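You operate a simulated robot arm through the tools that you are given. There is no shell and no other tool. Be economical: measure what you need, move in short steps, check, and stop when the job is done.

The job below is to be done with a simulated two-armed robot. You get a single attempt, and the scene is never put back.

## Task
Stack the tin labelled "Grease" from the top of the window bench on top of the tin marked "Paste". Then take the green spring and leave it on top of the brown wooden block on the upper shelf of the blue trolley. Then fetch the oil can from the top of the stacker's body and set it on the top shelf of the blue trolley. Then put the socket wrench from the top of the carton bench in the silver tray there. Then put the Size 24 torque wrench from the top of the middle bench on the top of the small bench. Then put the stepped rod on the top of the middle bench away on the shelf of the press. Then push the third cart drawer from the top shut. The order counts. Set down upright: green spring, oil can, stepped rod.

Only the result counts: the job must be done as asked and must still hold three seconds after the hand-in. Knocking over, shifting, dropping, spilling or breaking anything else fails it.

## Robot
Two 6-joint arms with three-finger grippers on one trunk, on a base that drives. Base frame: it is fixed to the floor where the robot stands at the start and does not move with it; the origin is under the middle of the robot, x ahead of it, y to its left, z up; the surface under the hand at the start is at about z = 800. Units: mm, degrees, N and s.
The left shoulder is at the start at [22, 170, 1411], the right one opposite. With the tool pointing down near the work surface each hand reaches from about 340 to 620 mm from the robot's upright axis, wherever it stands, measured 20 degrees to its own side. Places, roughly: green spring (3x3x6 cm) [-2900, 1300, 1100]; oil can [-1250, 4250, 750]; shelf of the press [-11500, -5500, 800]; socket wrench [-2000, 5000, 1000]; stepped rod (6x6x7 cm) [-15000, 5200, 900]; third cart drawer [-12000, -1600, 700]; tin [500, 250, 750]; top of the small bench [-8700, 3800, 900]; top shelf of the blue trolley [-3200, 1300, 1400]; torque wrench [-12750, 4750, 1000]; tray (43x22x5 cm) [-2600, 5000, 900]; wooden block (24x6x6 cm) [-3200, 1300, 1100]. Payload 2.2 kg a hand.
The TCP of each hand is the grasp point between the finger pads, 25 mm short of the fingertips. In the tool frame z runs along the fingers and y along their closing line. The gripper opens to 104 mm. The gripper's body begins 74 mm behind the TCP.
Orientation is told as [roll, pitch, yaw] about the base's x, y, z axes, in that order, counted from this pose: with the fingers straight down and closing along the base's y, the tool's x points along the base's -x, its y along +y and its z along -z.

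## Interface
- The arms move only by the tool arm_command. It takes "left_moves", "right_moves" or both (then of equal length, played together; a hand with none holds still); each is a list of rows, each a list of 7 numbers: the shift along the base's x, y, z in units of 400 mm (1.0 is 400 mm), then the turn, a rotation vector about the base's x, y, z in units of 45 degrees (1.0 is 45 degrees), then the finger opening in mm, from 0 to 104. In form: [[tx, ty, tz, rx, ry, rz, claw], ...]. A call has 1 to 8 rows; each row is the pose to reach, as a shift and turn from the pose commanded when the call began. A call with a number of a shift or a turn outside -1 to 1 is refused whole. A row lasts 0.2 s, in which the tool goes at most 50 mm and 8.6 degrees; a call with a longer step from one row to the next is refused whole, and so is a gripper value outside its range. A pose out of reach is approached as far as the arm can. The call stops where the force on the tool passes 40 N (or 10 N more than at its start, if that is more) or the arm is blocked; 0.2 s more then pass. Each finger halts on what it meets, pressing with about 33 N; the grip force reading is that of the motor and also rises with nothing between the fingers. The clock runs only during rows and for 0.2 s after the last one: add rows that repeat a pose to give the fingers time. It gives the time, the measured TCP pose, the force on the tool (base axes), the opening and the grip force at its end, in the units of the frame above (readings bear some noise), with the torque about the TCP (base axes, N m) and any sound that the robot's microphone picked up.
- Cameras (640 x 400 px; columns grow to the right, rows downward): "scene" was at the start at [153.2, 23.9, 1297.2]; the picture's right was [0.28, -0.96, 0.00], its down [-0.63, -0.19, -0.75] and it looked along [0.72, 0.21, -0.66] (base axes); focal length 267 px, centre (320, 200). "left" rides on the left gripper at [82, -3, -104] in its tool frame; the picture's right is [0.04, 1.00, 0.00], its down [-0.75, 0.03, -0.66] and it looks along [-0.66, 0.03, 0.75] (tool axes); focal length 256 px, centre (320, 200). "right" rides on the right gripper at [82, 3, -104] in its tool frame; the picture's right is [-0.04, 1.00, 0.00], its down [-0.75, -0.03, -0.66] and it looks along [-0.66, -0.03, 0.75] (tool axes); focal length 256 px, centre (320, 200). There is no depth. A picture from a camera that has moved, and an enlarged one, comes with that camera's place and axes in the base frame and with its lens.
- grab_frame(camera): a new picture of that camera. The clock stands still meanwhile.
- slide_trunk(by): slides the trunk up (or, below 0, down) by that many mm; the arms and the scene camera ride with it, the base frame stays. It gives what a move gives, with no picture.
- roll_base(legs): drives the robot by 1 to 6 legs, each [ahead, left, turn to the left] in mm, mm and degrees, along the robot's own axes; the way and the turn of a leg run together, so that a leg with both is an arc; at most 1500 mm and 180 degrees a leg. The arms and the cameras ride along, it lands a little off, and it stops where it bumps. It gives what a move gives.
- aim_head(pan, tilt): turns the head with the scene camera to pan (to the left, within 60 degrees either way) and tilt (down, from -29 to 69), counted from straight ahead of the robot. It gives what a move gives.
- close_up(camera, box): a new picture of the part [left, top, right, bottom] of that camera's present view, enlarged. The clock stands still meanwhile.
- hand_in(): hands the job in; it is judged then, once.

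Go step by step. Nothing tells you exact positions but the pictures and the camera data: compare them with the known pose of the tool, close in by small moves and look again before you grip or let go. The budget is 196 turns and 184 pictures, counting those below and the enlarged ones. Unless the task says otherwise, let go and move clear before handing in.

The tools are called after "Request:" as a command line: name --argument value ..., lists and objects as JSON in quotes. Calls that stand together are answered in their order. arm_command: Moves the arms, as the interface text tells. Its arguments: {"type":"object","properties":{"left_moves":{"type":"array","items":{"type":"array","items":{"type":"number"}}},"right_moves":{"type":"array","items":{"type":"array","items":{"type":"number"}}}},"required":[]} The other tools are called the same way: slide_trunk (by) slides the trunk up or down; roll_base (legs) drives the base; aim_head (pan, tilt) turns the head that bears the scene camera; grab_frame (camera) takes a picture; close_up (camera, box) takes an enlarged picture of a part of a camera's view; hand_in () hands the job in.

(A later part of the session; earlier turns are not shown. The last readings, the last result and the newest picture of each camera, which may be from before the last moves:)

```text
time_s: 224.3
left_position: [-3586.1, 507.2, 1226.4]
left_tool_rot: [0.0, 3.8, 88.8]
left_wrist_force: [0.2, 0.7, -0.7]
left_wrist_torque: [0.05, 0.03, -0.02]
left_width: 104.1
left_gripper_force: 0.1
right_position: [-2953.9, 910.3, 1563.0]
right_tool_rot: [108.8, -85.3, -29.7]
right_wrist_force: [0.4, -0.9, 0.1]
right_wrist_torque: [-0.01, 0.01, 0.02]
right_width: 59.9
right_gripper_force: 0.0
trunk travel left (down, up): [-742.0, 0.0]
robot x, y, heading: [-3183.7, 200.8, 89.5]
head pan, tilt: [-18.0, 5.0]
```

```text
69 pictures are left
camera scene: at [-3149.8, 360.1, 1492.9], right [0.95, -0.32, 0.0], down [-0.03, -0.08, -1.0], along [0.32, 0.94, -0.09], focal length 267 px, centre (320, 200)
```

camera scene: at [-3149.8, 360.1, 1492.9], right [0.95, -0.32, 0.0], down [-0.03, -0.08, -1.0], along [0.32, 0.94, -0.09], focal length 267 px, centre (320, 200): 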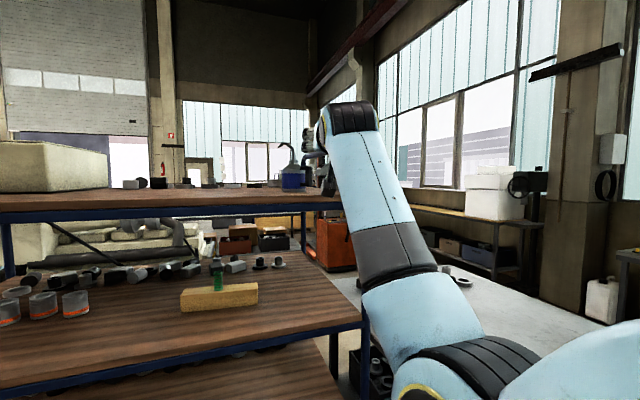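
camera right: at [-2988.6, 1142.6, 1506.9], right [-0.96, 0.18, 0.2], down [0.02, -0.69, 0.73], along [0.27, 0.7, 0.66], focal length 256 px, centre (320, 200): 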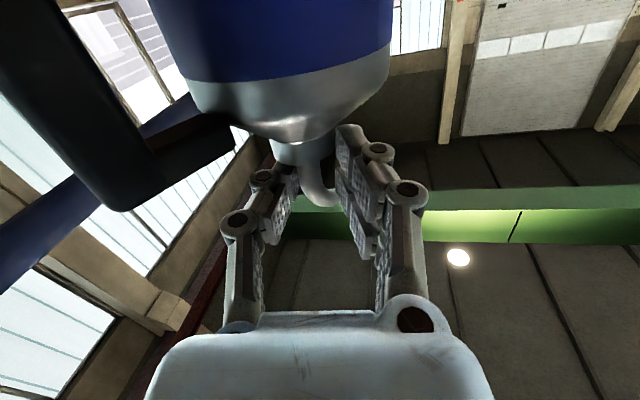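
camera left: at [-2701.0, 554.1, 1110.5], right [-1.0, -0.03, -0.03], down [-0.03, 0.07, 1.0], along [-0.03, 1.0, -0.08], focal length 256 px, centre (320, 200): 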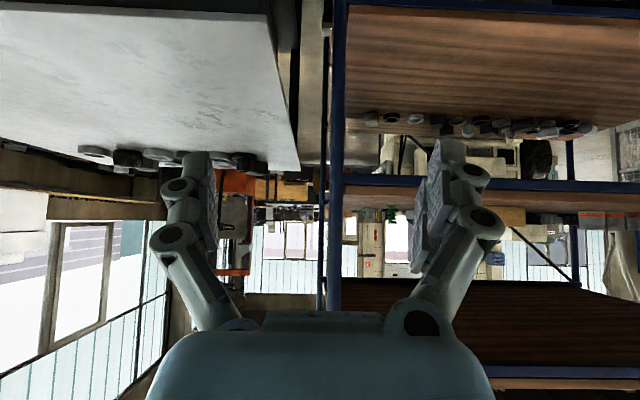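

The oil can stands upright on the top shelf. Next: the carton bench. I lower the trunk to its middle position and drive back around to the north.

Request:
slide_trunk --by -138

Request:
roll_base --legs '[[-80, 0, 0], [0, -1500, 0], [0, -620, 0.5], [1500, 0, 0], [1500, 0, 0], [0, 1100, 0]]'

Request:
aim_head --pan 10 --tilt 20

Request:
grab_frame --camera "scene"

```text
time_s: 225.9
left_position: [-3586.5, 506.3, 1090.0]
left_tool_rot: [0.0, 3.9, 88.9]
left_wrist_force: [0.4, 0.2, -0.1]
left_wrist_torque: [-0.02, 0.0, 0.02]
left_width: 104.0
left_gripper_force: 0.0
right_position: [-2955.3, 909.7, 1425.4]
right_tool_rot: [109.1, -85.3, -30.0]
right_wrist_force: [0.4, -0.4, 0.3]
right_wrist_torque: [0.04, 0.03, -0.02]
right_width: 59.8
right_gripper_force: 0.0
trunk travel left (down, up): [-604.0, 138.0]
robot x, y, heading: [-3182.5, 203.1, 89.3]
head pan, tilt: [-18.0, 5.0]
```

```text
time_s: 256.5
left_position: [-2402.3, 3460.7, 1089.7]
left_tool_rot: [-0.1, 3.9, 85.4]
left_wrist_force: [-1.1, -0.2, -0.6]
left_wrist_torque: [-0.01, 0.0, 0.01]
left_width: 104.2
left_gripper_force: 0.1
right_position: [-1748.7, 3825.8, 1425.9]
right_tool_rot: [108.8, -85.4, -33.0]
right_wrist_force: [-0.2, 0.2, 0.1]
right_wrist_torque: [0.0, 0.01, -0.01]
right_width: 59.7
right_gripper_force: 0.1
trunk travel left (down, up): [-604.0, 138.0]
robot x, y, heading: [-2014.3, 3135.2, 85.7]
head pan, tilt: [-18.0, 5.0]
```

```text
time_s: 257.4
left_position: [-2404.3, 3459.9, 1089.2]
left_tool_rot: [0.0, 3.7, 85.4]
left_wrist_force: [-0.1, -0.7, -0.4]
left_wrist_torque: [0.0, 0.02, -0.02]
left_width: 104.0
left_gripper_force: 0.0
right_position: [-1748.4, 3827.2, 1425.2]
right_tool_rot: [108.7, -85.5, -33.0]
right_wrist_force: [-0.9, -0.2, 1.0]
right_wrist_torque: [0.01, 0.03, -0.01]
right_width: 60.2
right_gripper_force: 0.1
trunk travel left (down, up): [-604.0, 138.0]
robot x, y, heading: [-2016.6, 3133.1, 85.7]
head pan, tilt: [10.0, 20.0]
```

```text
68 pictures are left
camera scene: at [-2020.5, 3297.1, 1330.3], right [0.99, 0.1, 0.0], down [0.04, -0.34, -0.94], along [-0.1, 0.93, -0.34], focal length 267 px, centre (320, 200)
```

scene: 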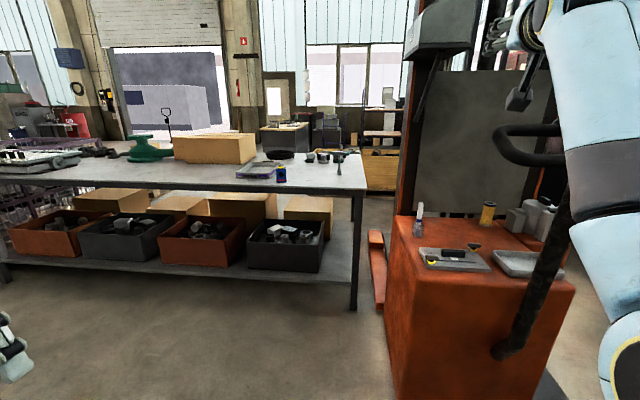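

Request:
close_up --camera "scene" --box '[220, 130, 380, 205]'

Request:
close_up --camera "scene" --box '[0, 130, 200, 205]'

```text
4.00 times, centred on (300, 168) of scene
camera zoom: at [-2020.5, 3297.1, 1330.3], right [0.99, 0.1, 0.0], down [0.04, -0.34, -0.94], along [-0.1, 0.93, -0.34], focal length 1066 px, centre (400, 330)
```

zoom: 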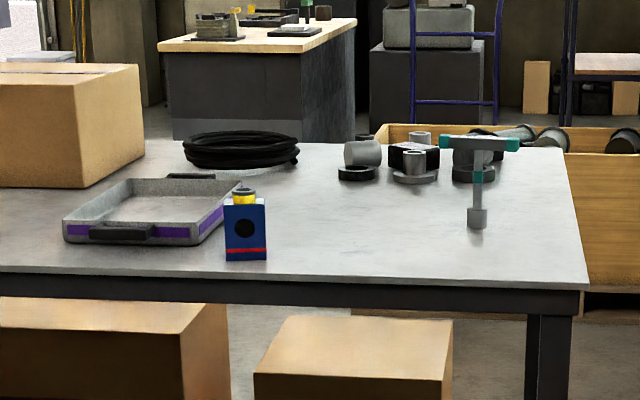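

```text
3.20 times, centred on (100, 168) of scene
camera zoom: at [-2020.5, 3297.1, 1330.3], right [0.99, 0.1, 0.0], down [0.04, -0.34, -0.94], along [-0.1, 0.93, -0.34], focal length 853 px, centre (1024, 304)
```

zoom: 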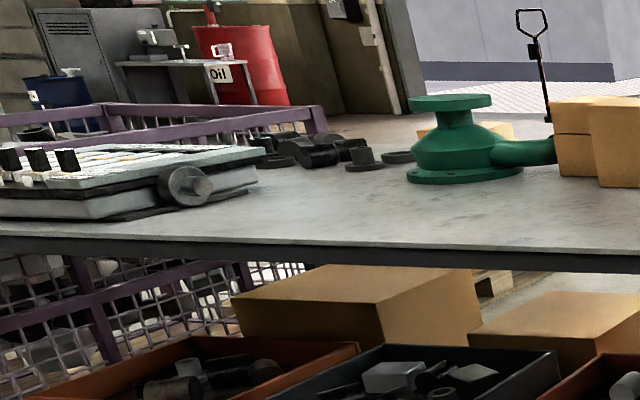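

The wrench is a T-handle standing on its socket at about [-2082, 5102]; the silver tray (purple band) is around [-2640, 5100]; table top ≈865. I bring the right hand down to a vertical pose, then drive up to the bench.

Request:
arm_command --right_moves '[[0, -0.02, -0.11, 0, 0, 0, 90], [0, -0.05, -0.22, 0, 0, 0, 90], [0, -0.08, -0.33, 0, 0, 0, 90], [0, -0.1, -0.44, 0, 0, 0, 90], [0, -0.12, -0.55, 0, 0, 0, 90], [0, -0.14, -0.66, 0, 0, 0, 90], [0, -0.16, -0.77, 0, 0, 0, 90], [0, -0.16, -0.85, 0, 0, 0, 90]]'

Request:
arm_command --right_moves '[[0, 0, 0, -0.165, 0.041, 0, 90], [0, 0, 0, -0.33, 0.082, 0, 90], [0, 0, 0, -0.495, 0.124, 0, 90], [0, 0, 0, -0.66, 0.165, 0, 90], [0, 0, 0, -0.82, 0.205, 0, 90], [0, 0, 0, -0.97, 0.242, 0, 90]]'

Request:
arm_command --right_moves '[[0, 0, 0, -0.165, 0.041, 0, 90], [0, 0, 0, -0.33, 0.082, 0, 90], [0, 0, 0, -0.495, 0.124, 0, 90], [0, 0, 0, -0.66, 0.165, 0, 90], [0, 0, 0, -0.82, 0.205, 0, 90], [0, 0, 0, -0.97, 0.242, 0, 90]]'

Request:
roll_base --legs '[[0, 265, 4.3], [800, 0, 0]]'

```text
time_s: 259.2
left_position: [-2405.1, 3461.3, 1088.6]
left_tool_rot: [0.0, 3.8, 85.3]
left_wrist_force: [-0.3, -0.2, -0.6]
left_wrist_torque: [0.01, -0.03, -0.01]
left_width: 104.0
left_gripper_force: 0.0
right_position: [-1749.7, 3763.3, 1086.2]
right_tool_rot: [107.9, -85.3, -32.1]
right_wrist_force: [-0.3, -0.1, 0.2]
right_wrist_torque: [-0.03, -0.03, 0.0]
right_width: 89.8
right_gripper_force: 0.0
trunk travel left (down, up): [-604.0, 138.0]
robot x, y, heading: [-2015.8, 3133.0, 85.9]
head pan, tilt: [10.0, 20.0]
```

```text
time_s: 260.6
left_position: [-2403.6, 3461.2, 1089.7]
left_tool_rot: [0.0, 3.9, 85.4]
left_wrist_force: [0.5, -0.5, 0.4]
left_wrist_torque: [0.01, -0.01, -0.01]
left_width: 104.0
left_gripper_force: 0.1
right_position: [-1749.2, 3762.7, 1084.4]
right_tool_rot: [4.1, -46.1, 69.7]
right_wrist_force: [0.0, -0.3, -1.0]
right_wrist_torque: [0.01, -0.01, -0.01]
right_width: 89.7
right_gripper_force: 0.0
right hand out of reach, approached as far as the arm can: row 1
trunk travel left (down, up): [-604.0, 138.0]
robot x, y, heading: [-2011.4, 3133.9, 85.8]
head pan, tilt: [10.0, 20.0]
```

```text
time_s: 262.0
left_position: [-2403.2, 3462.6, 1089.6]
left_tool_rot: [-0.1, 3.9, 85.5]
left_wrist_force: [1.3, 0.4, 0.3]
left_wrist_torque: [0.0, -0.03, 0.0]
left_width: 104.0
left_gripper_force: 0.1
right_position: [-1748.2, 3762.7, 1085.0]
right_tool_rot: [-0.3, -1.2, 71.5]
right_wrist_force: [-0.1, -0.5, -0.2]
right_wrist_torque: [0.02, 0.03, -0.01]
right_width: 90.0
right_gripper_force: 0.0
trunk travel left (down, up): [-604.0, 138.0]
robot x, y, heading: [-2015.9, 3129.3, 85.6]
head pan, tilt: [10.0, 20.0]
```

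```text
time_s: 267.8
left_position: [-2686.6, 4256.1, 1088.6]
left_tool_rot: [0.0, 3.9, 89.0]
left_wrist_force: [0.6, -0.2, -0.2]
left_wrist_torque: [-0.02, 0.01, -0.01]
left_width: 104.2
left_gripper_force: 0.0
right_position: [-2052.5, 4596.3, 1086.4]
right_tool_rot: [-0.4, -1.4, 75.1]
right_wrist_force: [0.6, 0.2, -0.9]
right_wrist_torque: [0.02, 0.01, 0.0]
right_width: 89.7
right_gripper_force: 0.1
trunk travel left (down, up): [-604.0, 138.0]
robot x, y, heading: [-2282.6, 3953.1, 89.5]
head pan, tilt: [10.0, 20.0]
```

I take the standing wrench by its shaft with the hand tilted 45°, as with the spring.

Request:
arm_command --right_moves '[[0, 0, -0.08, 0, 0, 0.17, 80], [0, 0, -0.16, 0, 0, 0.33, 80]]'

Request:
arm_command --right_moves '[[0, 0, -0.03, 0.17, 0, 0, 80], [0, 0, -0.06, 0.34, 0, 0, 80], [0, 0, -0.1, 0.51, 0, 0, 80], [0, 0, -0.13, 0.68, 0, 0, 80], [0, 0, -0.16, 0.85, 0, 0, 80], [0, 0, -0.18, 1, 0, 0, 80]]'

Request:
roll_base --legs '[[200, 0, 0]]'

Request:
grab_frame --camera "right"

Request:
grab_frame --camera "scene"

```text
time_s: 268.4
left_position: [-2687.9, 4254.6, 1087.7]
left_tool_rot: [0.0, 3.9, 89.0]
left_wrist_force: [0.2, -0.1, 0.2]
left_wrist_torque: [0.02, 0.03, 0.02]
left_width: 104.0
left_gripper_force: 0.1
right_position: [-2050.9, 4595.6, 1022.5]
right_tool_rot: [-0.2, -1.5, 90.1]
right_wrist_force: [0.9, -0.2, -0.2]
right_wrist_torque: [-0.02, -0.01, 0.02]
right_width: 79.8
right_gripper_force: 0.2
trunk travel left (down, up): [-604.0, 138.0]
robot x, y, heading: [-2279.9, 3952.4, 89.4]
head pan, tilt: [10.0, 20.0]
```

```text
time_s: 269.8
left_position: [-2687.3, 4253.9, 1089.3]
left_tool_rot: [-0.1, 3.8, 88.9]
left_wrist_force: [0.3, -0.2, 0.4]
left_wrist_torque: [-0.01, -0.01, 0.01]
left_width: 103.8
left_gripper_force: 0.0
right_position: [-2053.9, 4595.0, 949.5]
right_tool_rot: [-0.2, -46.7, 90.0]
right_wrist_force: [-0.2, -0.4, 0.5]
right_wrist_torque: [0.02, 0.02, -0.03]
right_width: 79.7
right_gripper_force: 0.1
trunk travel left (down, up): [-604.0, 138.0]
robot x, y, heading: [-2283.6, 3948.2, 89.6]
head pan, tilt: [10.0, 20.0]
```

```text
time_s: 271.4
left_position: [-2685.7, 4454.6, 1089.5]
left_tool_rot: [0.0, 3.9, 88.9]
left_wrist_force: [-0.1, 0.4, -0.2]
left_wrist_torque: [-0.05, 0.01, 0.03]
left_width: 104.0
left_gripper_force: 0.2
right_position: [-2052.9, 4794.5, 947.6]
right_tool_rot: [-0.2, -46.5, 90.1]
right_wrist_force: [-0.2, 0.2, -0.4]
right_wrist_torque: [0.05, -0.02, 0.01]
right_width: 80.1
right_gripper_force: 0.1
trunk travel left (down, up): [-604.0, 138.0]
robot x, y, heading: [-2281.4, 4149.2, 89.3]
head pan, tilt: [10.0, 20.0]
```

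```text
65 pictures are left
camera right: at [-2055.8, 4663.7, 960.7], right [-1.0, 0.03, 0.03], down [0.03, 0.04, 1.0], along [0.03, 1.0, -0.04], focal length 256 px, centre (320, 200)
```

right: 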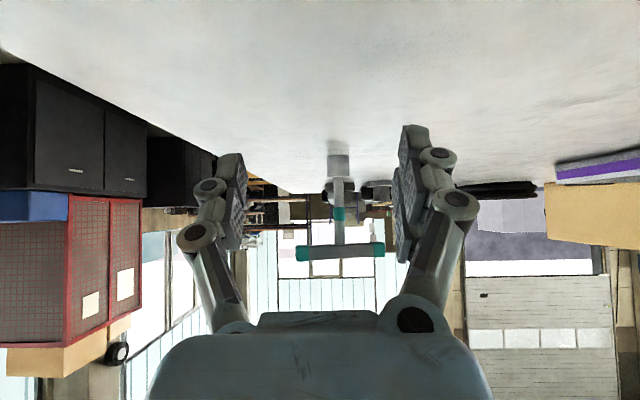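

```text
64 pictures are left
camera scene: at [-2293.3, 4313.8, 1330.1], right [0.99, 0.16, 0.0], down [0.06, -0.34, -0.94], along [-0.15, 0.93, -0.34], focal length 267 px, centre (320, 200)
```

scene: 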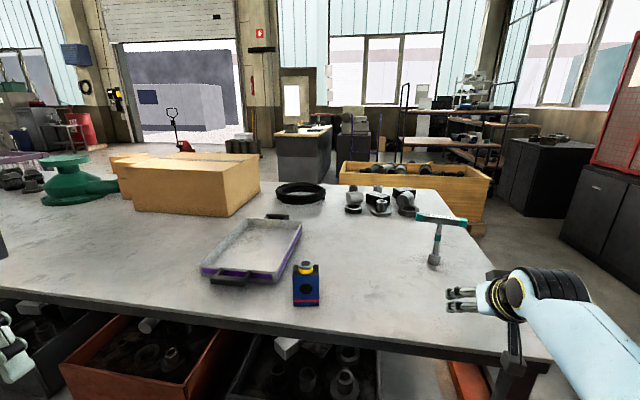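

The wrench's base is at about [-2064, 5067], shaft reaching up to the handle at z≈1025. I drive in and centre the hand.

Request:
roll_base --legs '[[225, 10, 0]]'

Request:
grab_frame --camera "right"

```text
time_s: 273.1
left_position: [-2692.8, 4673.9, 1087.7]
left_tool_rot: [0.1, 3.9, 89.0]
left_wrist_force: [-0.2, 0.7, -0.3]
left_wrist_torque: [-0.03, -0.02, -0.02]
left_width: 103.9
left_gripper_force: 0.1
right_position: [-2059.5, 5013.9, 947.7]
right_tool_rot: [-0.1, -46.4, 89.8]
right_wrist_force: [0.2, -0.3, -0.2]
right_wrist_torque: [0.0, -0.02, 0.01]
right_width: 80.0
right_gripper_force: 0.1
trunk travel left (down, up): [-604.0, 138.0]
robot x, y, heading: [-2288.0, 4369.3, 89.3]
head pan, tilt: [10.0, 20.0]
```

```text
63 pictures are left
camera right: at [-2063.2, 4882.7, 960.7], right [-1.0, 0.03, 0.03], down [0.03, 0.04, 1.0], along [0.03, 1.0, -0.04], focal length 256 px, centre (320, 200)
```

right: 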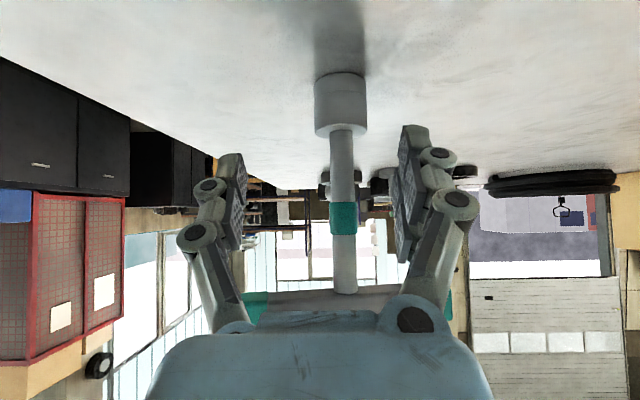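

Request:
arm_command --right_moves '[[-0.035, 0.01, 0, 0, 0, 0, 80], [-0.035, 0.06, 0, 0, 0, 0, 70], [-0.035, 0.113, 0, 0, 0, 0, 60], [-0.035, 0.113, 0, 0, 0, 0, 20], [-0.035, 0.113, 0, 0, 0, 0, 0], [-0.035, 0.113, 0, 0, 0, 0, 0], [-0.035, 0.113, 0, 0, 0, 0, 0]]'

Request:
arm_command --right_moves '[[0, 0, 0.08, 0, 0, 0, 0], [0, 0, 0.17, 0, 0, 0, 0], [0, 0, 0.24, 0, 0, 0, 0]]'

Request:
grab_frame --camera "right"

Request:
grab_frame --camera "scene"

```text
time_s: 274.7
left_position: [-2692.8, 4673.3, 1089.4]
left_tool_rot: [0.0, 3.8, 88.9]
left_wrist_force: [-0.6, -0.7, 0.6]
left_wrist_torque: [-0.01, 0.0, -0.02]
left_width: 103.8
left_gripper_force: 0.1
right_position: [-2071.6, 5059.3, 951.3]
right_tool_rot: [-0.2, -46.6, 89.9]
right_wrist_force: [-0.3, 1.9, 2.1]
right_wrist_torque: [0.04, 0.05, -0.05]
right_width: 6.1
right_gripper_force: 28.8
trunk travel left (down, up): [-604.0, 138.0]
robot x, y, heading: [-2290.7, 4370.9, 89.5]
head pan, tilt: [10.0, 20.0]
```

```text
time_s: 275.5
left_position: [-2692.7, 4673.3, 1088.9]
left_tool_rot: [-0.1, 3.9, 88.9]
left_wrist_force: [0.4, 0.3, 0.9]
left_wrist_torque: [-0.03, 0.01, -0.02]
left_width: 104.0
left_gripper_force: 0.1
right_position: [-2073.8, 5059.5, 1042.9]
right_tool_rot: [-0.2, -46.4, 89.9]
right_wrist_force: [-0.2, -0.9, -3.3]
right_wrist_torque: [0.05, 0.0, 0.01]
right_width: 6.2
right_gripper_force: 29.0
trunk travel left (down, up): [-604.0, 138.0]
robot x, y, heading: [-2289.1, 4367.3, 89.6]
head pan, tilt: [10.0, 20.0]
```

```text
62 pictures are left
camera right: at [-2076.9, 4928.1, 1057.2], right [-1.0, 0.03, 0.03], down [0.03, 0.04, 1.0], along [0.03, 1.0, -0.05], focal length 256 px, centre (320, 200)
```

right: 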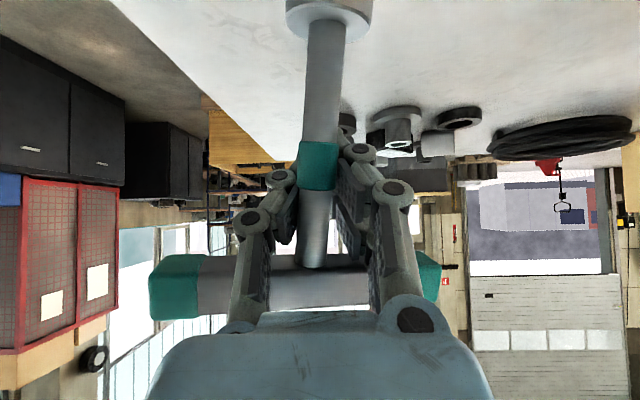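

```text
61 pictures are left
camera scene: at [-2301.0, 4532.3, 1330.2], right [0.99, 0.16, 0.0], down [0.06, -0.34, -0.94], along [-0.15, 0.93, -0.34], focal length 267 px, centre (320, 200)
```

scene: 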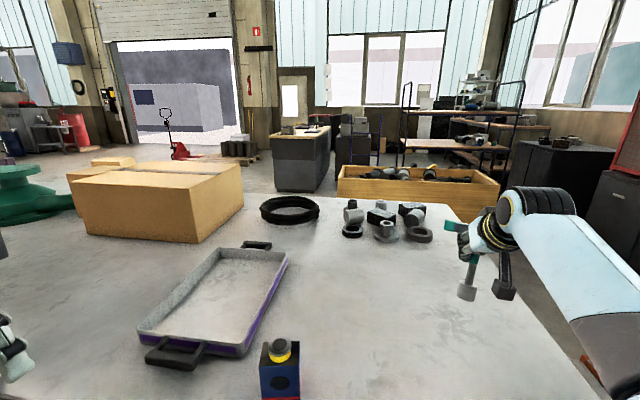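

The wrench hangs in the hand by its T-handle. I raise it a little more and strafe left to the tray (spans about x -2720..-2500, y 4875..5190).

Request:
arm_command --right_moves '[[0, 0, 0.06, 0, 0, 0, 0], [0, 0, 0.08, 0, 0, 0, 0]]'

Request:
roll_base --legs '[[0, 536, 0]]'

Request:
aim_head --pan -15 --tilt 30

Request:
grab_frame --camera "scene"

Request:
grab_frame --camera "right"

```text
time_s: 276.1
left_position: [-2692.8, 4674.0, 1088.6]
left_tool_rot: [0.0, 3.9, 88.9]
left_wrist_force: [-0.4, -0.7, -0.6]
left_wrist_torque: [0.01, 0.0, 0.0]
left_width: 104.0
left_gripper_force: 0.1
right_position: [-2074.4, 5058.9, 1077.1]
right_tool_rot: [-0.2, -46.4, 89.9]
right_wrist_force: [-0.9, -1.2, -2.8]
right_wrist_torque: [0.06, 0.02, 0.01]
right_width: 6.1
right_gripper_force: 28.3
trunk travel left (down, up): [-604.0, 138.0]
robot x, y, heading: [-2286.5, 4369.5, 89.4]
head pan, tilt: [10.0, 20.0]
```

```text
time_s: 279.2
left_position: [-3228.5, 4682.7, 1088.9]
left_tool_rot: [-0.1, 3.9, 88.6]
left_wrist_force: [0.4, 0.6, -0.5]
left_wrist_torque: [0.04, -0.01, 0.03]
left_width: 104.2
left_gripper_force: 0.0
right_position: [-2606.5, 5063.3, 1076.2]
right_tool_rot: [-0.3, -46.6, 89.7]
right_wrist_force: [-0.6, 1.0, -3.1]
right_wrist_torque: [0.04, -0.02, 0.0]
right_width: 5.8
right_gripper_force: 28.1
trunk travel left (down, up): [-604.0, 138.0]
robot x, y, heading: [-2822.1, 4376.2, 89.3]
head pan, tilt: [10.0, 20.0]
```

```text
time_s: 280.1
left_position: [-3228.0, 4681.4, 1090.5]
left_tool_rot: [0.0, 3.9, 88.8]
left_wrist_force: [0.4, -0.3, 0.9]
left_wrist_torque: [0.0, 0.01, -0.02]
left_width: 104.0
left_gripper_force: 0.1
right_position: [-2605.6, 5063.2, 1076.4]
right_tool_rot: [-0.2, -46.5, 89.7]
right_wrist_force: [0.8, 0.7, -3.9]
right_wrist_torque: [0.08, -0.02, -0.03]
right_width: 6.0
right_gripper_force: 28.5
trunk travel left (down, up): [-604.0, 138.0]
robot x, y, heading: [-2821.9, 4375.6, 89.0]
head pan, tilt: [-15.0, 30.0]
```

```text
60 pictures are left
camera scene: at [-2795.7, 4534.2, 1314.2], right [0.96, -0.27, 0.0], down [-0.14, -0.48, -0.87], along [0.23, 0.83, -0.5], focal length 267 px, centre (320, 200)
```

scene: 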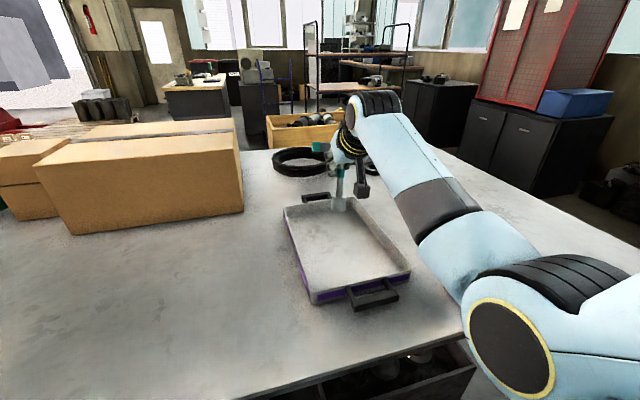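

```text
59 pictures are left
camera right: at [-2610.2, 4933.4, 1089.1], right [-1.0, 0.04, 0.03], down [0.03, 0.04, 1.0], along [0.03, 1.0, -0.04], focal length 256 px, centre (320, 200)
```

right: 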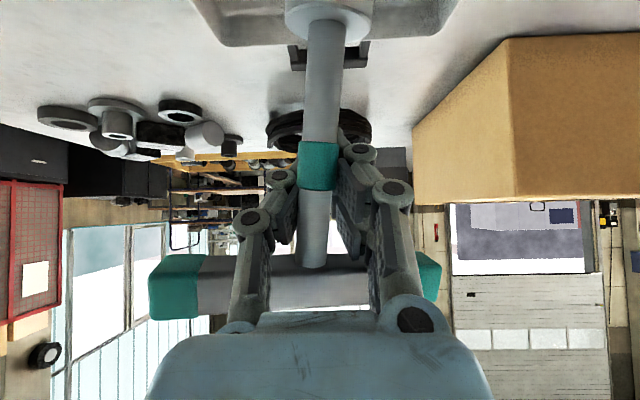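

The wrench hangs above the middle of the tray. I lower it until it stands on the tray's floor.

Request:
arm_command --right_moves '[[0, 0, -0.1, 0, 0, 0, 0], [0, 0, -0.19, 0, 0, 0, 0], [0, 0, -0.24, 0, 0, 0, 0]]'

Request:
close_up --camera "scene" --box '[260, 120, 420, 310]'

```text
time_s: 280.9
left_position: [-3226.9, 4682.5, 1089.3]
left_tool_rot: [0.0, 4.0, 88.7]
left_wrist_force: [-0.4, -0.2, -0.3]
left_wrist_torque: [0.01, 0.0, 0.01]
left_width: 104.1
left_gripper_force: 0.0
right_position: [-2606.5, 5064.9, 978.8]
right_tool_rot: [-0.1, -46.5, 89.7]
right_wrist_force: [-0.8, 0.2, -3.5]
right_wrist_torque: [0.09, 0.02, -0.02]
right_width: 6.1
right_gripper_force: 28.1
trunk travel left (down, up): [-604.0, 138.0]
robot x, y, heading: [-2826.7, 4373.2, 89.3]
head pan, tilt: [-15.0, 30.0]
```

```text
2.11 times, centred on (340, 215) of scene
camera zoom: at [-2795.5, 4534.3, 1314.1], right [0.96, -0.27, 0.0], down [-0.14, -0.48, -0.87], along [0.24, 0.83, -0.5], focal length 561 px, centre (278, 168)
```

zoom: 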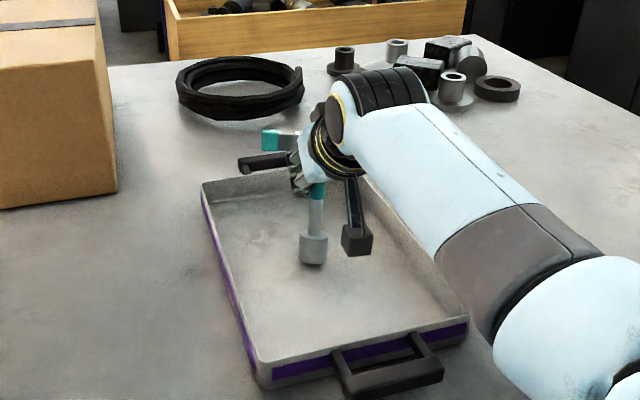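

Request:
arm_command --right_moves '[[0, 0, -0.015, 0, 0, 0, 0], [0, 0, -0.03, 0, 0, 0, 0], [0, 0, -0.045, 0, 0, 0, 0]]'

Request:
grab_frame --camera "right"

```text
time_s: 281.7
left_position: [-3228.5, 4679.7, 1088.9]
left_tool_rot: [-0.1, 3.8, 88.7]
left_wrist_force: [0.7, 0.5, 0.7]
left_wrist_torque: [0.01, 0.0, 0.0]
left_width: 104.1
left_gripper_force: 0.0
right_position: [-2607.2, 5064.6, 964.2]
right_tool_rot: [-0.1, -46.8, 89.7]
right_wrist_force: [-2.7, 1.5, 11.8]
right_wrist_torque: [-0.24, 0.23, -0.17]
right_width: 6.0
right_gripper_force: 28.5
trunk travel left (down, up): [-604.0, 138.0]
robot x, y, heading: [-2826.7, 4378.0, 88.9]
head pan, tilt: [-15.0, 30.0]
```

```text
57 pictures are left
camera right: at [-2611.5, 4933.1, 976.9], right [-1.0, 0.04, 0.03], down [0.03, 0.04, 1.0], along [0.03, 1.0, -0.04], focal length 256 px, centre (320, 200)
```

right: 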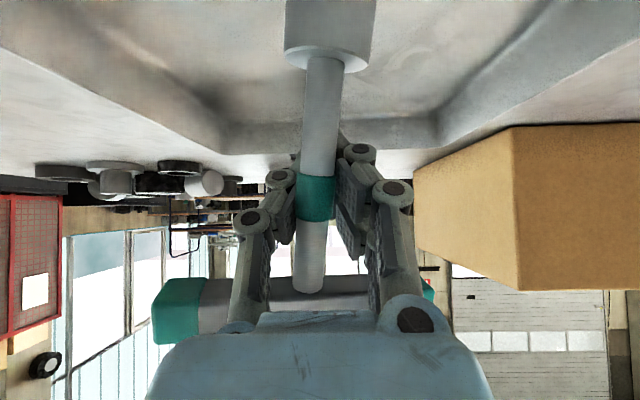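

Contact with the tray's floor. I ease up slightly, open, and check that it stands.

Request:
arm_command --right_moves '[[0, 0, 0.006, 0, 0, 0, 0], [0, 0, 0.006, 0, 0, 0, 20], [0, 0, 0.006, 0, 0, 0, 40], [0, 0, 0.006, 0, 0, 0, 70], [0, 0, 0.006, 0, 0, 0, 90], [0, 0, 0.006, 0, 0, 0, 90]]'

Request:
grab_frame --camera "right"

```text
time_s: 283.1
left_position: [-3226.2, 4681.4, 1089.0]
left_tool_rot: [0.0, 3.8, 88.8]
left_wrist_force: [0.5, 0.3, -0.5]
left_wrist_torque: [0.02, -0.01, 0.0]
left_width: 103.8
left_gripper_force: 0.1
right_position: [-2606.3, 5063.1, 965.6]
right_tool_rot: [-0.2, -46.6, 89.8]
right_wrist_force: [0.1, 1.3, 1.0]
right_wrist_torque: [-0.06, 0.0, -0.01]
right_width: 89.8
right_gripper_force: 0.1
trunk travel left (down, up): [-604.0, 138.0]
robot x, y, heading: [-2821.3, 4374.6, 89.3]
head pan, tilt: [-15.0, 30.0]
```

```text
56 pictures are left
camera right: at [-2610.1, 4932.6, 977.5], right [-1.0, 0.04, 0.03], down [0.03, 0.04, 1.0], along [0.03, 1.0, -0.04], focal length 256 px, centre (320, 200)
```

right: 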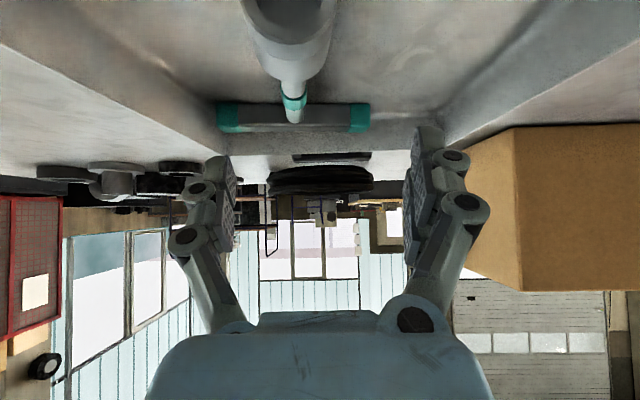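

The wrench lies inside the tray. I retreat and check from the scene camera, at the same time reading the way toward the small bench.

Request:
arm_command --right_moves '[[0, -0.05, 0.05, 0, 0, 0, 90], [0, -0.1, 0.15, 0, 0, 0, 90], [0, -0.12, 0.25, 0, 0, 0, 90]]'

Request:
roll_base --legs '[[-500, 0, 0]]'

Request:
aim_head --pan 5 --tilt 20

Request:
grab_frame --camera "scene"

Request:
aim_head --pan 60 --tilt 10

Request:
grab_frame --camera "scene"

```text
time_s: 283.9
left_position: [-3227.5, 4681.1, 1089.3]
left_tool_rot: [0.0, 3.8, 88.7]
left_wrist_force: [-1.3, 0.0, 0.4]
left_wrist_torque: [0.01, 0.0, -0.01]
left_width: 104.1
left_gripper_force: 0.1
right_position: [-2606.4, 5016.1, 1064.0]
right_tool_rot: [-0.3, -46.4, 89.7]
right_wrist_force: [-0.3, -0.3, 0.4]
right_wrist_torque: [0.0, -0.01, 0.0]
right_width: 89.8
right_gripper_force: 0.1
trunk travel left (down, up): [-604.0, 138.0]
robot x, y, heading: [-2820.8, 4374.3, 89.1]
head pan, tilt: [-15.0, 30.0]
```

```text
time_s: 286.8
left_position: [-3234.0, 4176.9, 1088.7]
left_tool_rot: [0.0, 3.8, 88.3]
left_wrist_force: [-0.1, 0.0, 0.4]
left_wrist_torque: [0.01, 0.01, 0.02]
left_width: 103.7
left_gripper_force: 0.1
right_position: [-2610.5, 4508.1, 1064.1]
right_tool_rot: [-0.2, -46.6, 89.4]
right_wrist_force: [-0.8, -0.4, -0.3]
right_wrist_torque: [0.01, -0.03, 0.0]
right_width: 89.9
right_gripper_force: 0.1
trunk travel left (down, up): [-604.0, 138.0]
robot x, y, heading: [-2827.7, 3870.6, 89.1]
head pan, tilt: [-15.0, 30.0]
```

```text
time_s: 287.7
left_position: [-3233.2, 4177.2, 1089.3]
left_tool_rot: [0.0, 3.8, 88.5]
left_wrist_force: [0.1, -0.6, -0.2]
left_wrist_torque: [-0.01, -0.01, 0.02]
left_width: 104.0
left_gripper_force: 0.0
right_position: [-2610.9, 4509.1, 1062.9]
right_tool_rot: [-0.2, -46.5, 89.4]
right_wrist_force: [0.2, -0.6, -0.4]
right_wrist_torque: [0.0, 0.01, 0.03]
right_width: 90.1
right_gripper_force: 0.0
trunk travel left (down, up): [-604.0, 138.0]
robot x, y, heading: [-2829.2, 3871.1, 88.6]
head pan, tilt: [5.0, 20.0]
```

```text
55 pictures are left
camera scene: at [-2834.4, 4034.0, 1330.2], right [1.0, 0.07, 0.0], down [0.02, -0.34, -0.94], along [-0.06, 0.94, -0.34], focal length 267 px, centre (320, 200)
```

scene: 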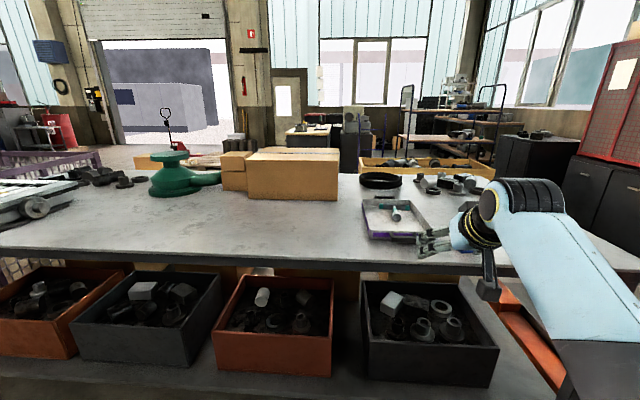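

```text
time_s: 288.9
left_position: [-3233.9, 4178.2, 1088.7]
left_tool_rot: [0.0, 3.8, 88.3]
left_wrist_force: [-0.4, 0.0, 0.3]
left_wrist_torque: [-0.03, 0.01, 0.0]
left_width: 104.0
left_gripper_force: 0.1
right_position: [-2610.3, 4510.3, 1063.5]
right_tool_rot: [-0.2, -46.6, 89.3]
right_wrist_force: [-0.1, -0.4, -0.2]
right_wrist_torque: [0.01, 0.03, 0.0]
right_width: 90.1
right_gripper_force: 0.1
trunk travel left (down, up): [-604.0, 138.0]
robot x, y, heading: [-2832.4, 3867.0, 88.8]
head pan, tilt: [60.0, 10.0]
```

```text
54 pictures are left
camera scene: at [-2907.8, 3989.1, 1346.5], right [0.52, 0.86, 0.0], down [0.15, -0.09, -0.98], along [-0.84, 0.51, -0.17], focal length 267 px, centre (320, 200)
```

scene: 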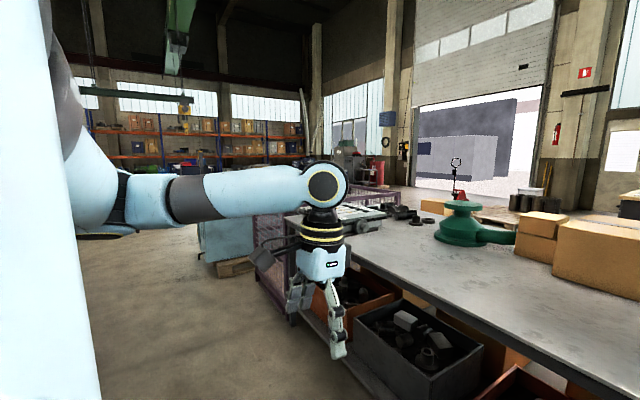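

The wrench lies well inside the tray. Next, the long trip west to the middle bench; I turn to face west and look along the way.

Request:
roll_base --legs '[[0, 0, 91]]'

Request:
aim_head --pan 0 --tilt 15

Request:
grab_frame --camera "scene"

```text
time_s: 293.2
left_position: [-3128.6, 3461.0, 1089.0]
left_tool_rot: [0.0, 3.8, 179.6]
left_wrist_force: [0.5, -1.0, -0.1]
left_wrist_torque: [0.01, -0.04, 0.01]
left_width: 104.1
left_gripper_force: 0.1
right_position: [-3474.3, 4077.4, 1062.9]
right_tool_rot: [-0.2, -46.5, -179.2]
right_wrist_force: [0.7, -0.4, 0.1]
right_wrist_torque: [0.02, 0.01, -0.01]
right_width: 90.0
right_gripper_force: 0.0
trunk travel left (down, up): [-604.0, 138.0]
robot x, y, heading: [-2828.9, 3872.9, -179.7]
head pan, tilt: [60.0, 10.0]
```

```text
time_s: 294.5
left_position: [-3128.8, 3460.5, 1089.2]
left_tool_rot: [0.0, 3.8, 179.6]
left_wrist_force: [0.3, -0.7, -0.3]
left_wrist_torque: [-0.02, 0.03, -0.01]
left_width: 104.1
left_gripper_force: 0.1
right_position: [-3474.5, 4076.8, 1063.2]
right_tool_rot: [-0.2, -46.6, -179.3]
right_wrist_force: [0.3, -0.3, 0.5]
right_wrist_torque: [0.0, 0.01, 0.01]
right_width: 90.1
right_gripper_force: 0.1
trunk travel left (down, up): [-604.0, 138.0]
robot x, y, heading: [-2830.4, 3865.3, -179.5]
head pan, tilt: [0.0, 15.0]
```

```text
53 pictures are left
camera scene: at [-2993.4, 3869.5, 1338.4], right [0.0, 1.0, 0.0], down [0.26, 0.0, -0.97], along [-0.97, 0.0, -0.26], focal length 267 px, centre (320, 200)
```

scene: 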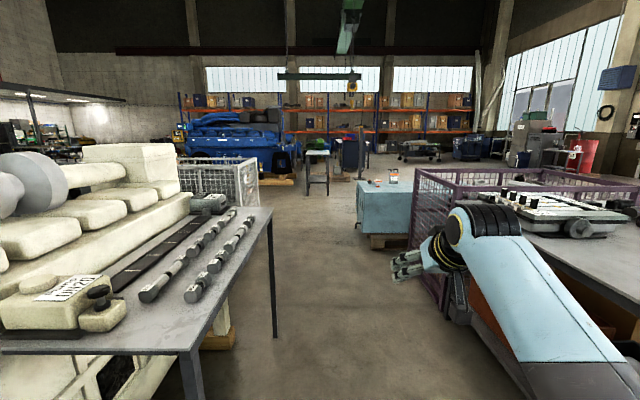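

The corridor west runs between the left table (edge y≈3610) and the blue box (from y≈4300). The small bench stands ahead near [-8700, 3800]. I drive through in legs.

Request:
roll_base --legs '[[0, -80, -0.5], [1500, 0, 0], [600, 0, 0], [0, 230, 0], [1500, 0, 0], [900, 0, 0]]'

Request:
grab_frame --camera "scene"

```text
time_s: 318.1
left_position: [-7567.2, 3221.3, 1088.0]
left_tool_rot: [0.0, 3.9, -178.4]
left_wrist_force: [0.4, -0.2, 0.3]
left_wrist_torque: [-0.02, -0.03, 0.0]
left_width: 103.9
left_gripper_force: 0.0
right_position: [-7933.6, 3822.7, 1062.9]
right_tool_rot: [-0.1, -46.5, -177.4]
right_wrist_force: [0.2, -0.3, -0.2]
right_wrist_torque: [-0.01, 0.0, 0.03]
right_width: 90.2
right_gripper_force: 0.2
trunk travel left (down, up): [-604.0, 138.0]
robot x, y, heading: [-7282.7, 3638.2, -178.1]
head pan, tilt: [0.0, 15.0]
```

```text
52 pictures are left
camera scene: at [-7445.2, 3633.1, 1338.3], right [-0.04, 1.0, 0.0], down [0.26, 0.01, -0.97], along [-0.97, -0.04, -0.26], focal length 267 px, centre (320, 200)
```

scene: 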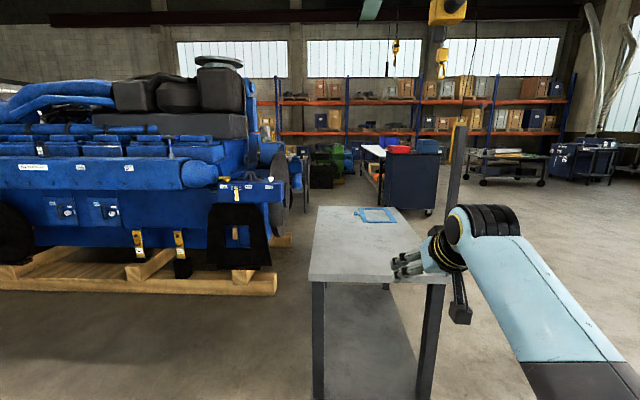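

The small bench is just ahead; I pass it on its right side and go on toward the middle bench.

Request:
roll_base --legs '[[0, -1000, -2], [1500, 0, 0], [1000, 0, 0]]'

Request:
grab_frame --camera "scene"

```text
time_s: 333.7
left_position: [-9800.4, 4203.7, 1088.8]
left_tool_rot: [0.0, 3.7, -179.2]
left_wrist_force: [0.8, -0.4, 0.1]
left_wrist_torque: [0.02, 0.02, 0.0]
left_width: 103.9
left_gripper_force: 0.2
right_position: [-10155.0, 4814.0, 1063.5]
right_tool_rot: [-0.3, -46.6, -178.3]
right_wrist_force: [0.2, 0.0, -0.2]
right_wrist_torque: [-0.04, -0.02, 0.01]
right_width: 90.1
right_gripper_force: 0.1
trunk travel left (down, up): [-604.0, 138.0]
robot x, y, heading: [-9508.4, 4620.1, -178.9]
head pan, tilt: [0.0, 15.0]
stopped in leg 3: the robot was blocked; the commanded pose is now the measured one
```

```text
51 pictures are left
camera scene: at [-9670.3, 4614.4, 1338.5], right [-0.02, 1.0, 0.0], down [0.26, 0.01, -0.97], along [-0.97, -0.02, -0.26], focal length 267 px, centre (320, 200)
```

scene: 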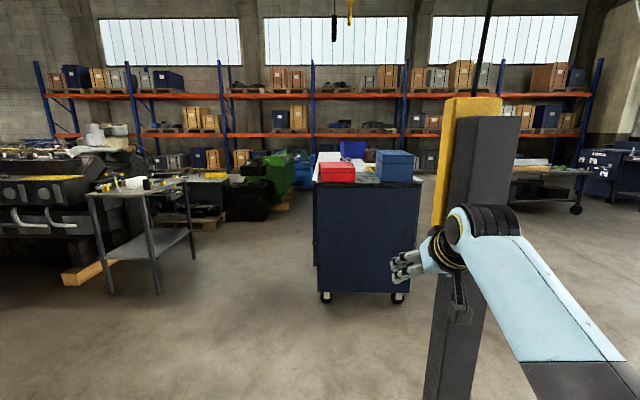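

Something stopped the base. I look down in front and beside.

Request:
aim_head --pan -30 --tilt 50

Request:
grab_frame --camera "scene"

```text
time_s: 334.7
left_position: [-9800.4, 4204.6, 1090.6]
left_tool_rot: [0.0, 3.7, -179.2]
left_wrist_force: [0.1, 0.7, -0.2]
left_wrist_torque: [0.02, 0.02, 0.01]
left_width: 104.0
left_gripper_force: 0.1
right_position: [-10156.0, 4813.2, 1064.0]
right_tool_rot: [-0.2, -46.5, -178.2]
right_wrist_force: [0.0, -0.9, -0.1]
right_wrist_torque: [-0.01, -0.03, 0.0]
right_width: 89.9
right_gripper_force: 0.0
trunk travel left (down, up): [-604.0, 138.0]
robot x, y, heading: [-9508.2, 4619.8, -178.9]
head pan, tilt: [-30.0, 50.0]
```

```text
50 pictures are left
camera scene: at [-9644.6, 4653.5, 1284.8], right [0.48, 0.88, 0.0], down [0.67, -0.37, -0.64], along [-0.56, 0.31, -0.77], focal length 267 px, centre (320, 200)
```

scene: 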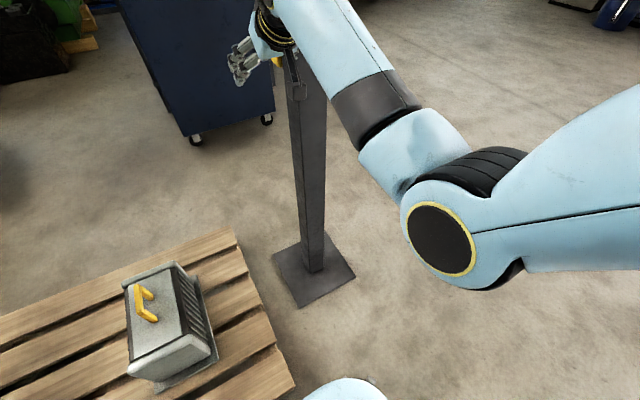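

A low pallet lies ahead and a post stands at [-10158, 4908], close to the right hand. I back off and pass to the right of the post.

Request:
roll_base --legs '[[-250, 0, 0], [0, -930, -1], [1200, 0, 0]]'

Request:
aim_head --pan 10 --tilt 20

Request:
grab_frame --camera "scene"

```text
time_s: 345.1
left_position: [-10429.5, 5149.5, 1087.9]
left_tool_rot: [-1.0, 3.8, -176.4]
left_wrist_force: [0.2, -0.4, 0.5]
left_wrist_torque: [-0.04, 0.0, -0.04]
left_width: 104.0
left_gripper_force: 0.0
right_position: [-10814.8, 5730.5, 1060.4]
right_tool_rot: [0.7, -46.4, -175.9]
right_wrist_force: [0.9, -0.2, -0.3]
right_wrist_torque: [0.04, -0.01, 0.01]
right_width: 89.9
right_gripper_force: 0.0
trunk travel left (down, up): [-604.0, 138.0]
robot x, y, heading: [-10160.5, 5559.8, -175.9]
head pan, tilt: [-30.0, 50.0]
stopped in leg 3: the robot was blocked; the commanded pose is now the measured one
```

```text
time_s: 346.1
left_position: [-10431.6, 5149.2, 1090.5]
left_tool_rot: [-0.9, 3.5, -176.7]
left_wrist_force: [-0.4, -0.1, -0.1]
left_wrist_torque: [-0.02, 0.02, 0.05]
left_width: 104.2
left_gripper_force: 0.1
right_position: [-10812.9, 5733.7, 1063.6]
right_tool_rot: [0.7, -46.6, -176.3]
right_wrist_force: [0.1, 0.8, 0.5]
right_wrist_torque: [-0.04, 0.03, -0.02]
right_width: 89.8
right_gripper_force: 0.1
trunk travel left (down, up): [-604.0, 138.0]
robot x, y, heading: [-10161.4, 5558.9, -176.1]
head pan, tilt: [10.0, 20.0]
```

```text
49 pictures are left
camera scene: at [-10314.1, 5555.9, 1331.6], right [-0.24, 0.97, -0.02], down [0.33, 0.06, -0.94], along [-0.91, -0.23, -0.33], focal length 267 px, centre (320, 200)
```

scene: 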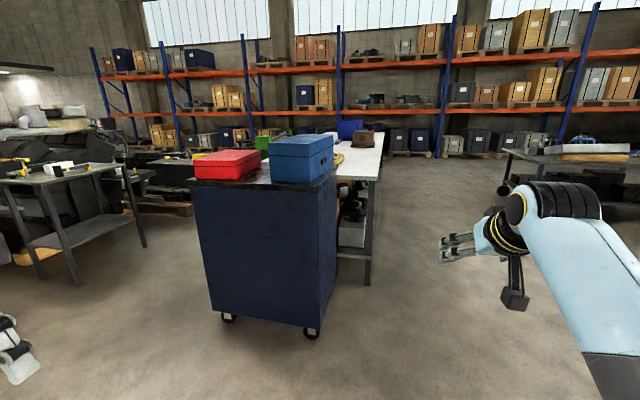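

Request:
close_up --camera "scene" --box '[180, 100, 420, 250]'

Request:
roll_base --legs '[[-60, 0, 0], [0, -180, -4], [1450, 0, 0]]'

Request:
aim_head --pan 30 --tilt 20

Request:
grab_frame --camera "scene"

```text
2.67 times, centred on (300, 175) of scene
camera zoom: at [-10314.1, 5555.9, 1331.6], right [-0.24, 0.97, -0.02], down [0.33, 0.06, -0.94], along [-0.91, -0.23, -0.33], focal length 711 px, centre (373, 267)
```

zoom: 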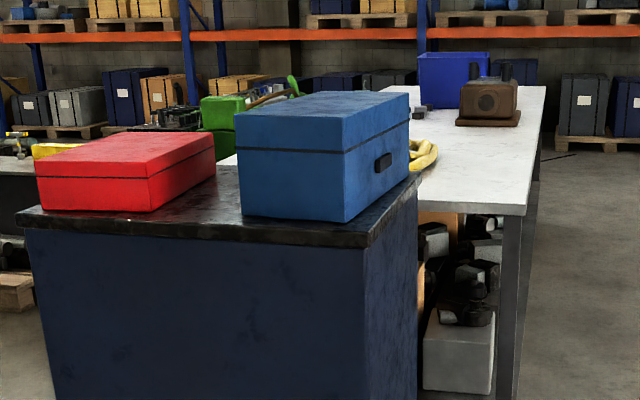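

```text
time_s: 355.0
left_position: [-11872.8, 5378.2, 1082.9]
left_tool_rot: [-1.5, 3.9, 177.5]
left_wrist_force: [-0.5, -0.1, 0.1]
left_wrist_torque: [0.0, -0.03, -0.01]
left_width: 104.4
left_gripper_force: 0.2
right_position: [-12192.1, 5998.4, 1062.3]
right_tool_rot: [-0.7, -46.3, 178.8]
right_wrist_force: [-0.7, 0.3, -0.7]
right_wrist_torque: [-0.02, -0.01, 0.0]
right_width: 89.9
right_gripper_force: 0.0
trunk travel left (down, up): [-604.0, 138.0]
robot x, y, heading: [-11554.0, 5771.5, 177.8]
head pan, tilt: [10.0, 20.0]
```

```text
time_s: 355.9
left_position: [-11871.5, 5378.3, 1082.8]
left_tool_rot: [-1.5, 3.9, 177.4]
left_wrist_force: [0.4, 0.1, 1.1]
left_wrist_torque: [0.01, 0.01, 0.0]
left_width: 104.2
left_gripper_force: 0.1
right_position: [-12192.4, 5999.7, 1063.1]
right_tool_rot: [-0.8, -46.3, 178.8]
right_wrist_force: [0.3, -0.1, -0.2]
right_wrist_torque: [-0.03, -0.02, 0.01]
right_width: 89.9
right_gripper_force: 0.0
trunk travel left (down, up): [-604.0, 138.0]
robot x, y, heading: [-11553.3, 5775.0, 178.1]
head pan, tilt: [30.0, 20.0]
```

```text
47 pictures are left
camera scene: at [-11707.0, 5732.8, 1330.2], right [-0.47, 0.88, 0.0], down [0.3, 0.16, -0.94], along [-0.83, -0.44, -0.34], focal length 267 px, centre (320, 200)
```

scene: 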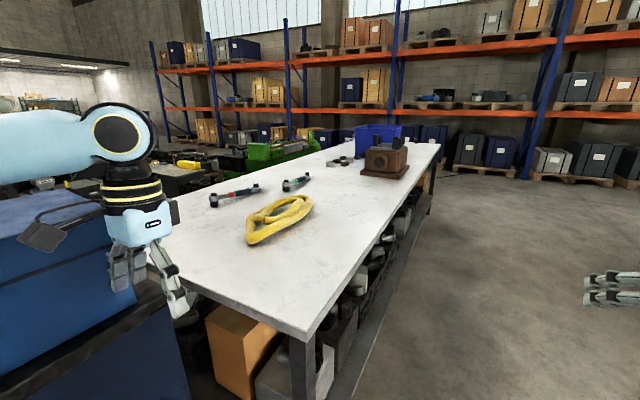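

The bench's two torque wrenches lie nearer its south side (about [-12602, 4789] and [-12936, 4933]), so I go round through the gap east of the blue cabinet to the south side.

Request:
roll_base --legs '[[-575, 0, 0], [0, 0, 92], [1400, 0, 0], [460, 0, 0], [0, 0, 180], [0, 1500, 0]]'

Request:
aim_head --pan 0 --tilt 20

Request:
grab_frame --camera "scene"

```text
time_s: 386.5
left_position: [-12903.4, 4093.1, 1082.8]
left_tool_rot: [-1.6, 3.8, 93.1]
left_wrist_force: [-0.6, -0.2, -0.4]
left_wrist_torque: [0.02, 0.03, 0.01]
left_width: 104.1
left_gripper_force: 0.1
right_position: [-12318.4, 4474.9, 1063.2]
right_tool_rot: [-0.7, -46.3, 94.6]
right_wrist_force: [-0.4, -0.9, 0.8]
right_wrist_torque: [0.0, 0.03, -0.01]
right_width: 89.9
right_gripper_force: 0.1
trunk travel left (down, up): [-604.0, 138.0]
robot x, y, heading: [-12478.9, 3819.7, 93.6]
head pan, tilt: [30.0, 20.0]
```

```text
time_s: 387.4
left_position: [-12904.1, 4093.1, 1084.2]
left_tool_rot: [-1.5, 3.9, 93.3]
left_wrist_force: [0.5, 0.1, -0.8]
left_wrist_torque: [0.05, -0.02, 0.01]
left_width: 104.1
left_gripper_force: 0.0
right_position: [-12317.7, 4475.9, 1062.8]
right_tool_rot: [-0.7, -46.4, 94.6]
right_wrist_force: [-0.1, -0.6, -0.7]
right_wrist_torque: [0.02, -0.01, 0.0]
right_width: 90.1
right_gripper_force: 0.2
trunk travel left (down, up): [-604.0, 138.0]
robot x, y, heading: [-12475.5, 3820.0, 93.8]
head pan, tilt: [0.0, 20.0]
```

```text
46 pictures are left
camera scene: at [-12486.8, 3982.1, 1330.2], right [1.0, 0.07, 0.0], down [0.02, -0.34, -0.94], along [-0.06, 0.94, -0.34], focal length 267 px, centre (320, 200)
```

scene: 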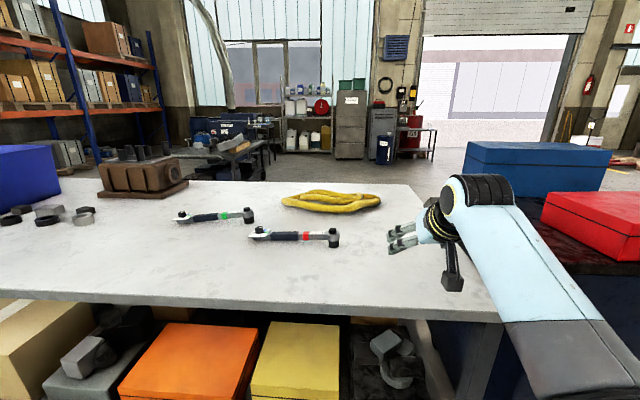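

Excellent: both torque wrenches are in front. I read their size marks.

Request:
close_up --camera "scene" --box '[160, 195, 360, 255]'

Request:
close_up --camera "scene" --box '[0, 190, 110, 235]'

```text
3.20 times, centred on (260, 225) of scene
camera zoom: at [-12486.8, 3982.1, 1330.2], right [1.0, 0.07, 0.0], down [0.02, -0.34, -0.94], along [-0.06, 0.94, -0.34], focal length 853 px, centre (512, 120)
```

zoom: 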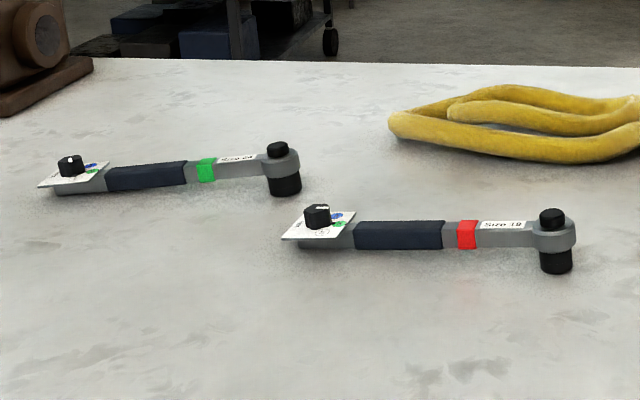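

```text
5.82 times, centred on (55, 212) of scene
camera zoom: at [-12486.8, 3982.1, 1330.2], right [1.0, 0.07, 0.0], down [0.02, -0.34, -0.94], along [-0.06, 0.94, -0.34], focal length 1551 px, centre (1862, 127)
```

zoom: 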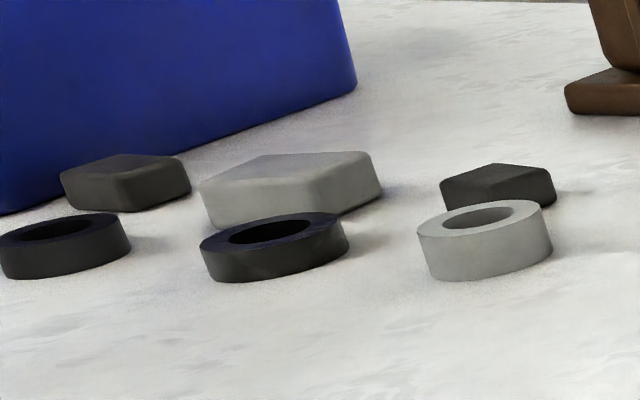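

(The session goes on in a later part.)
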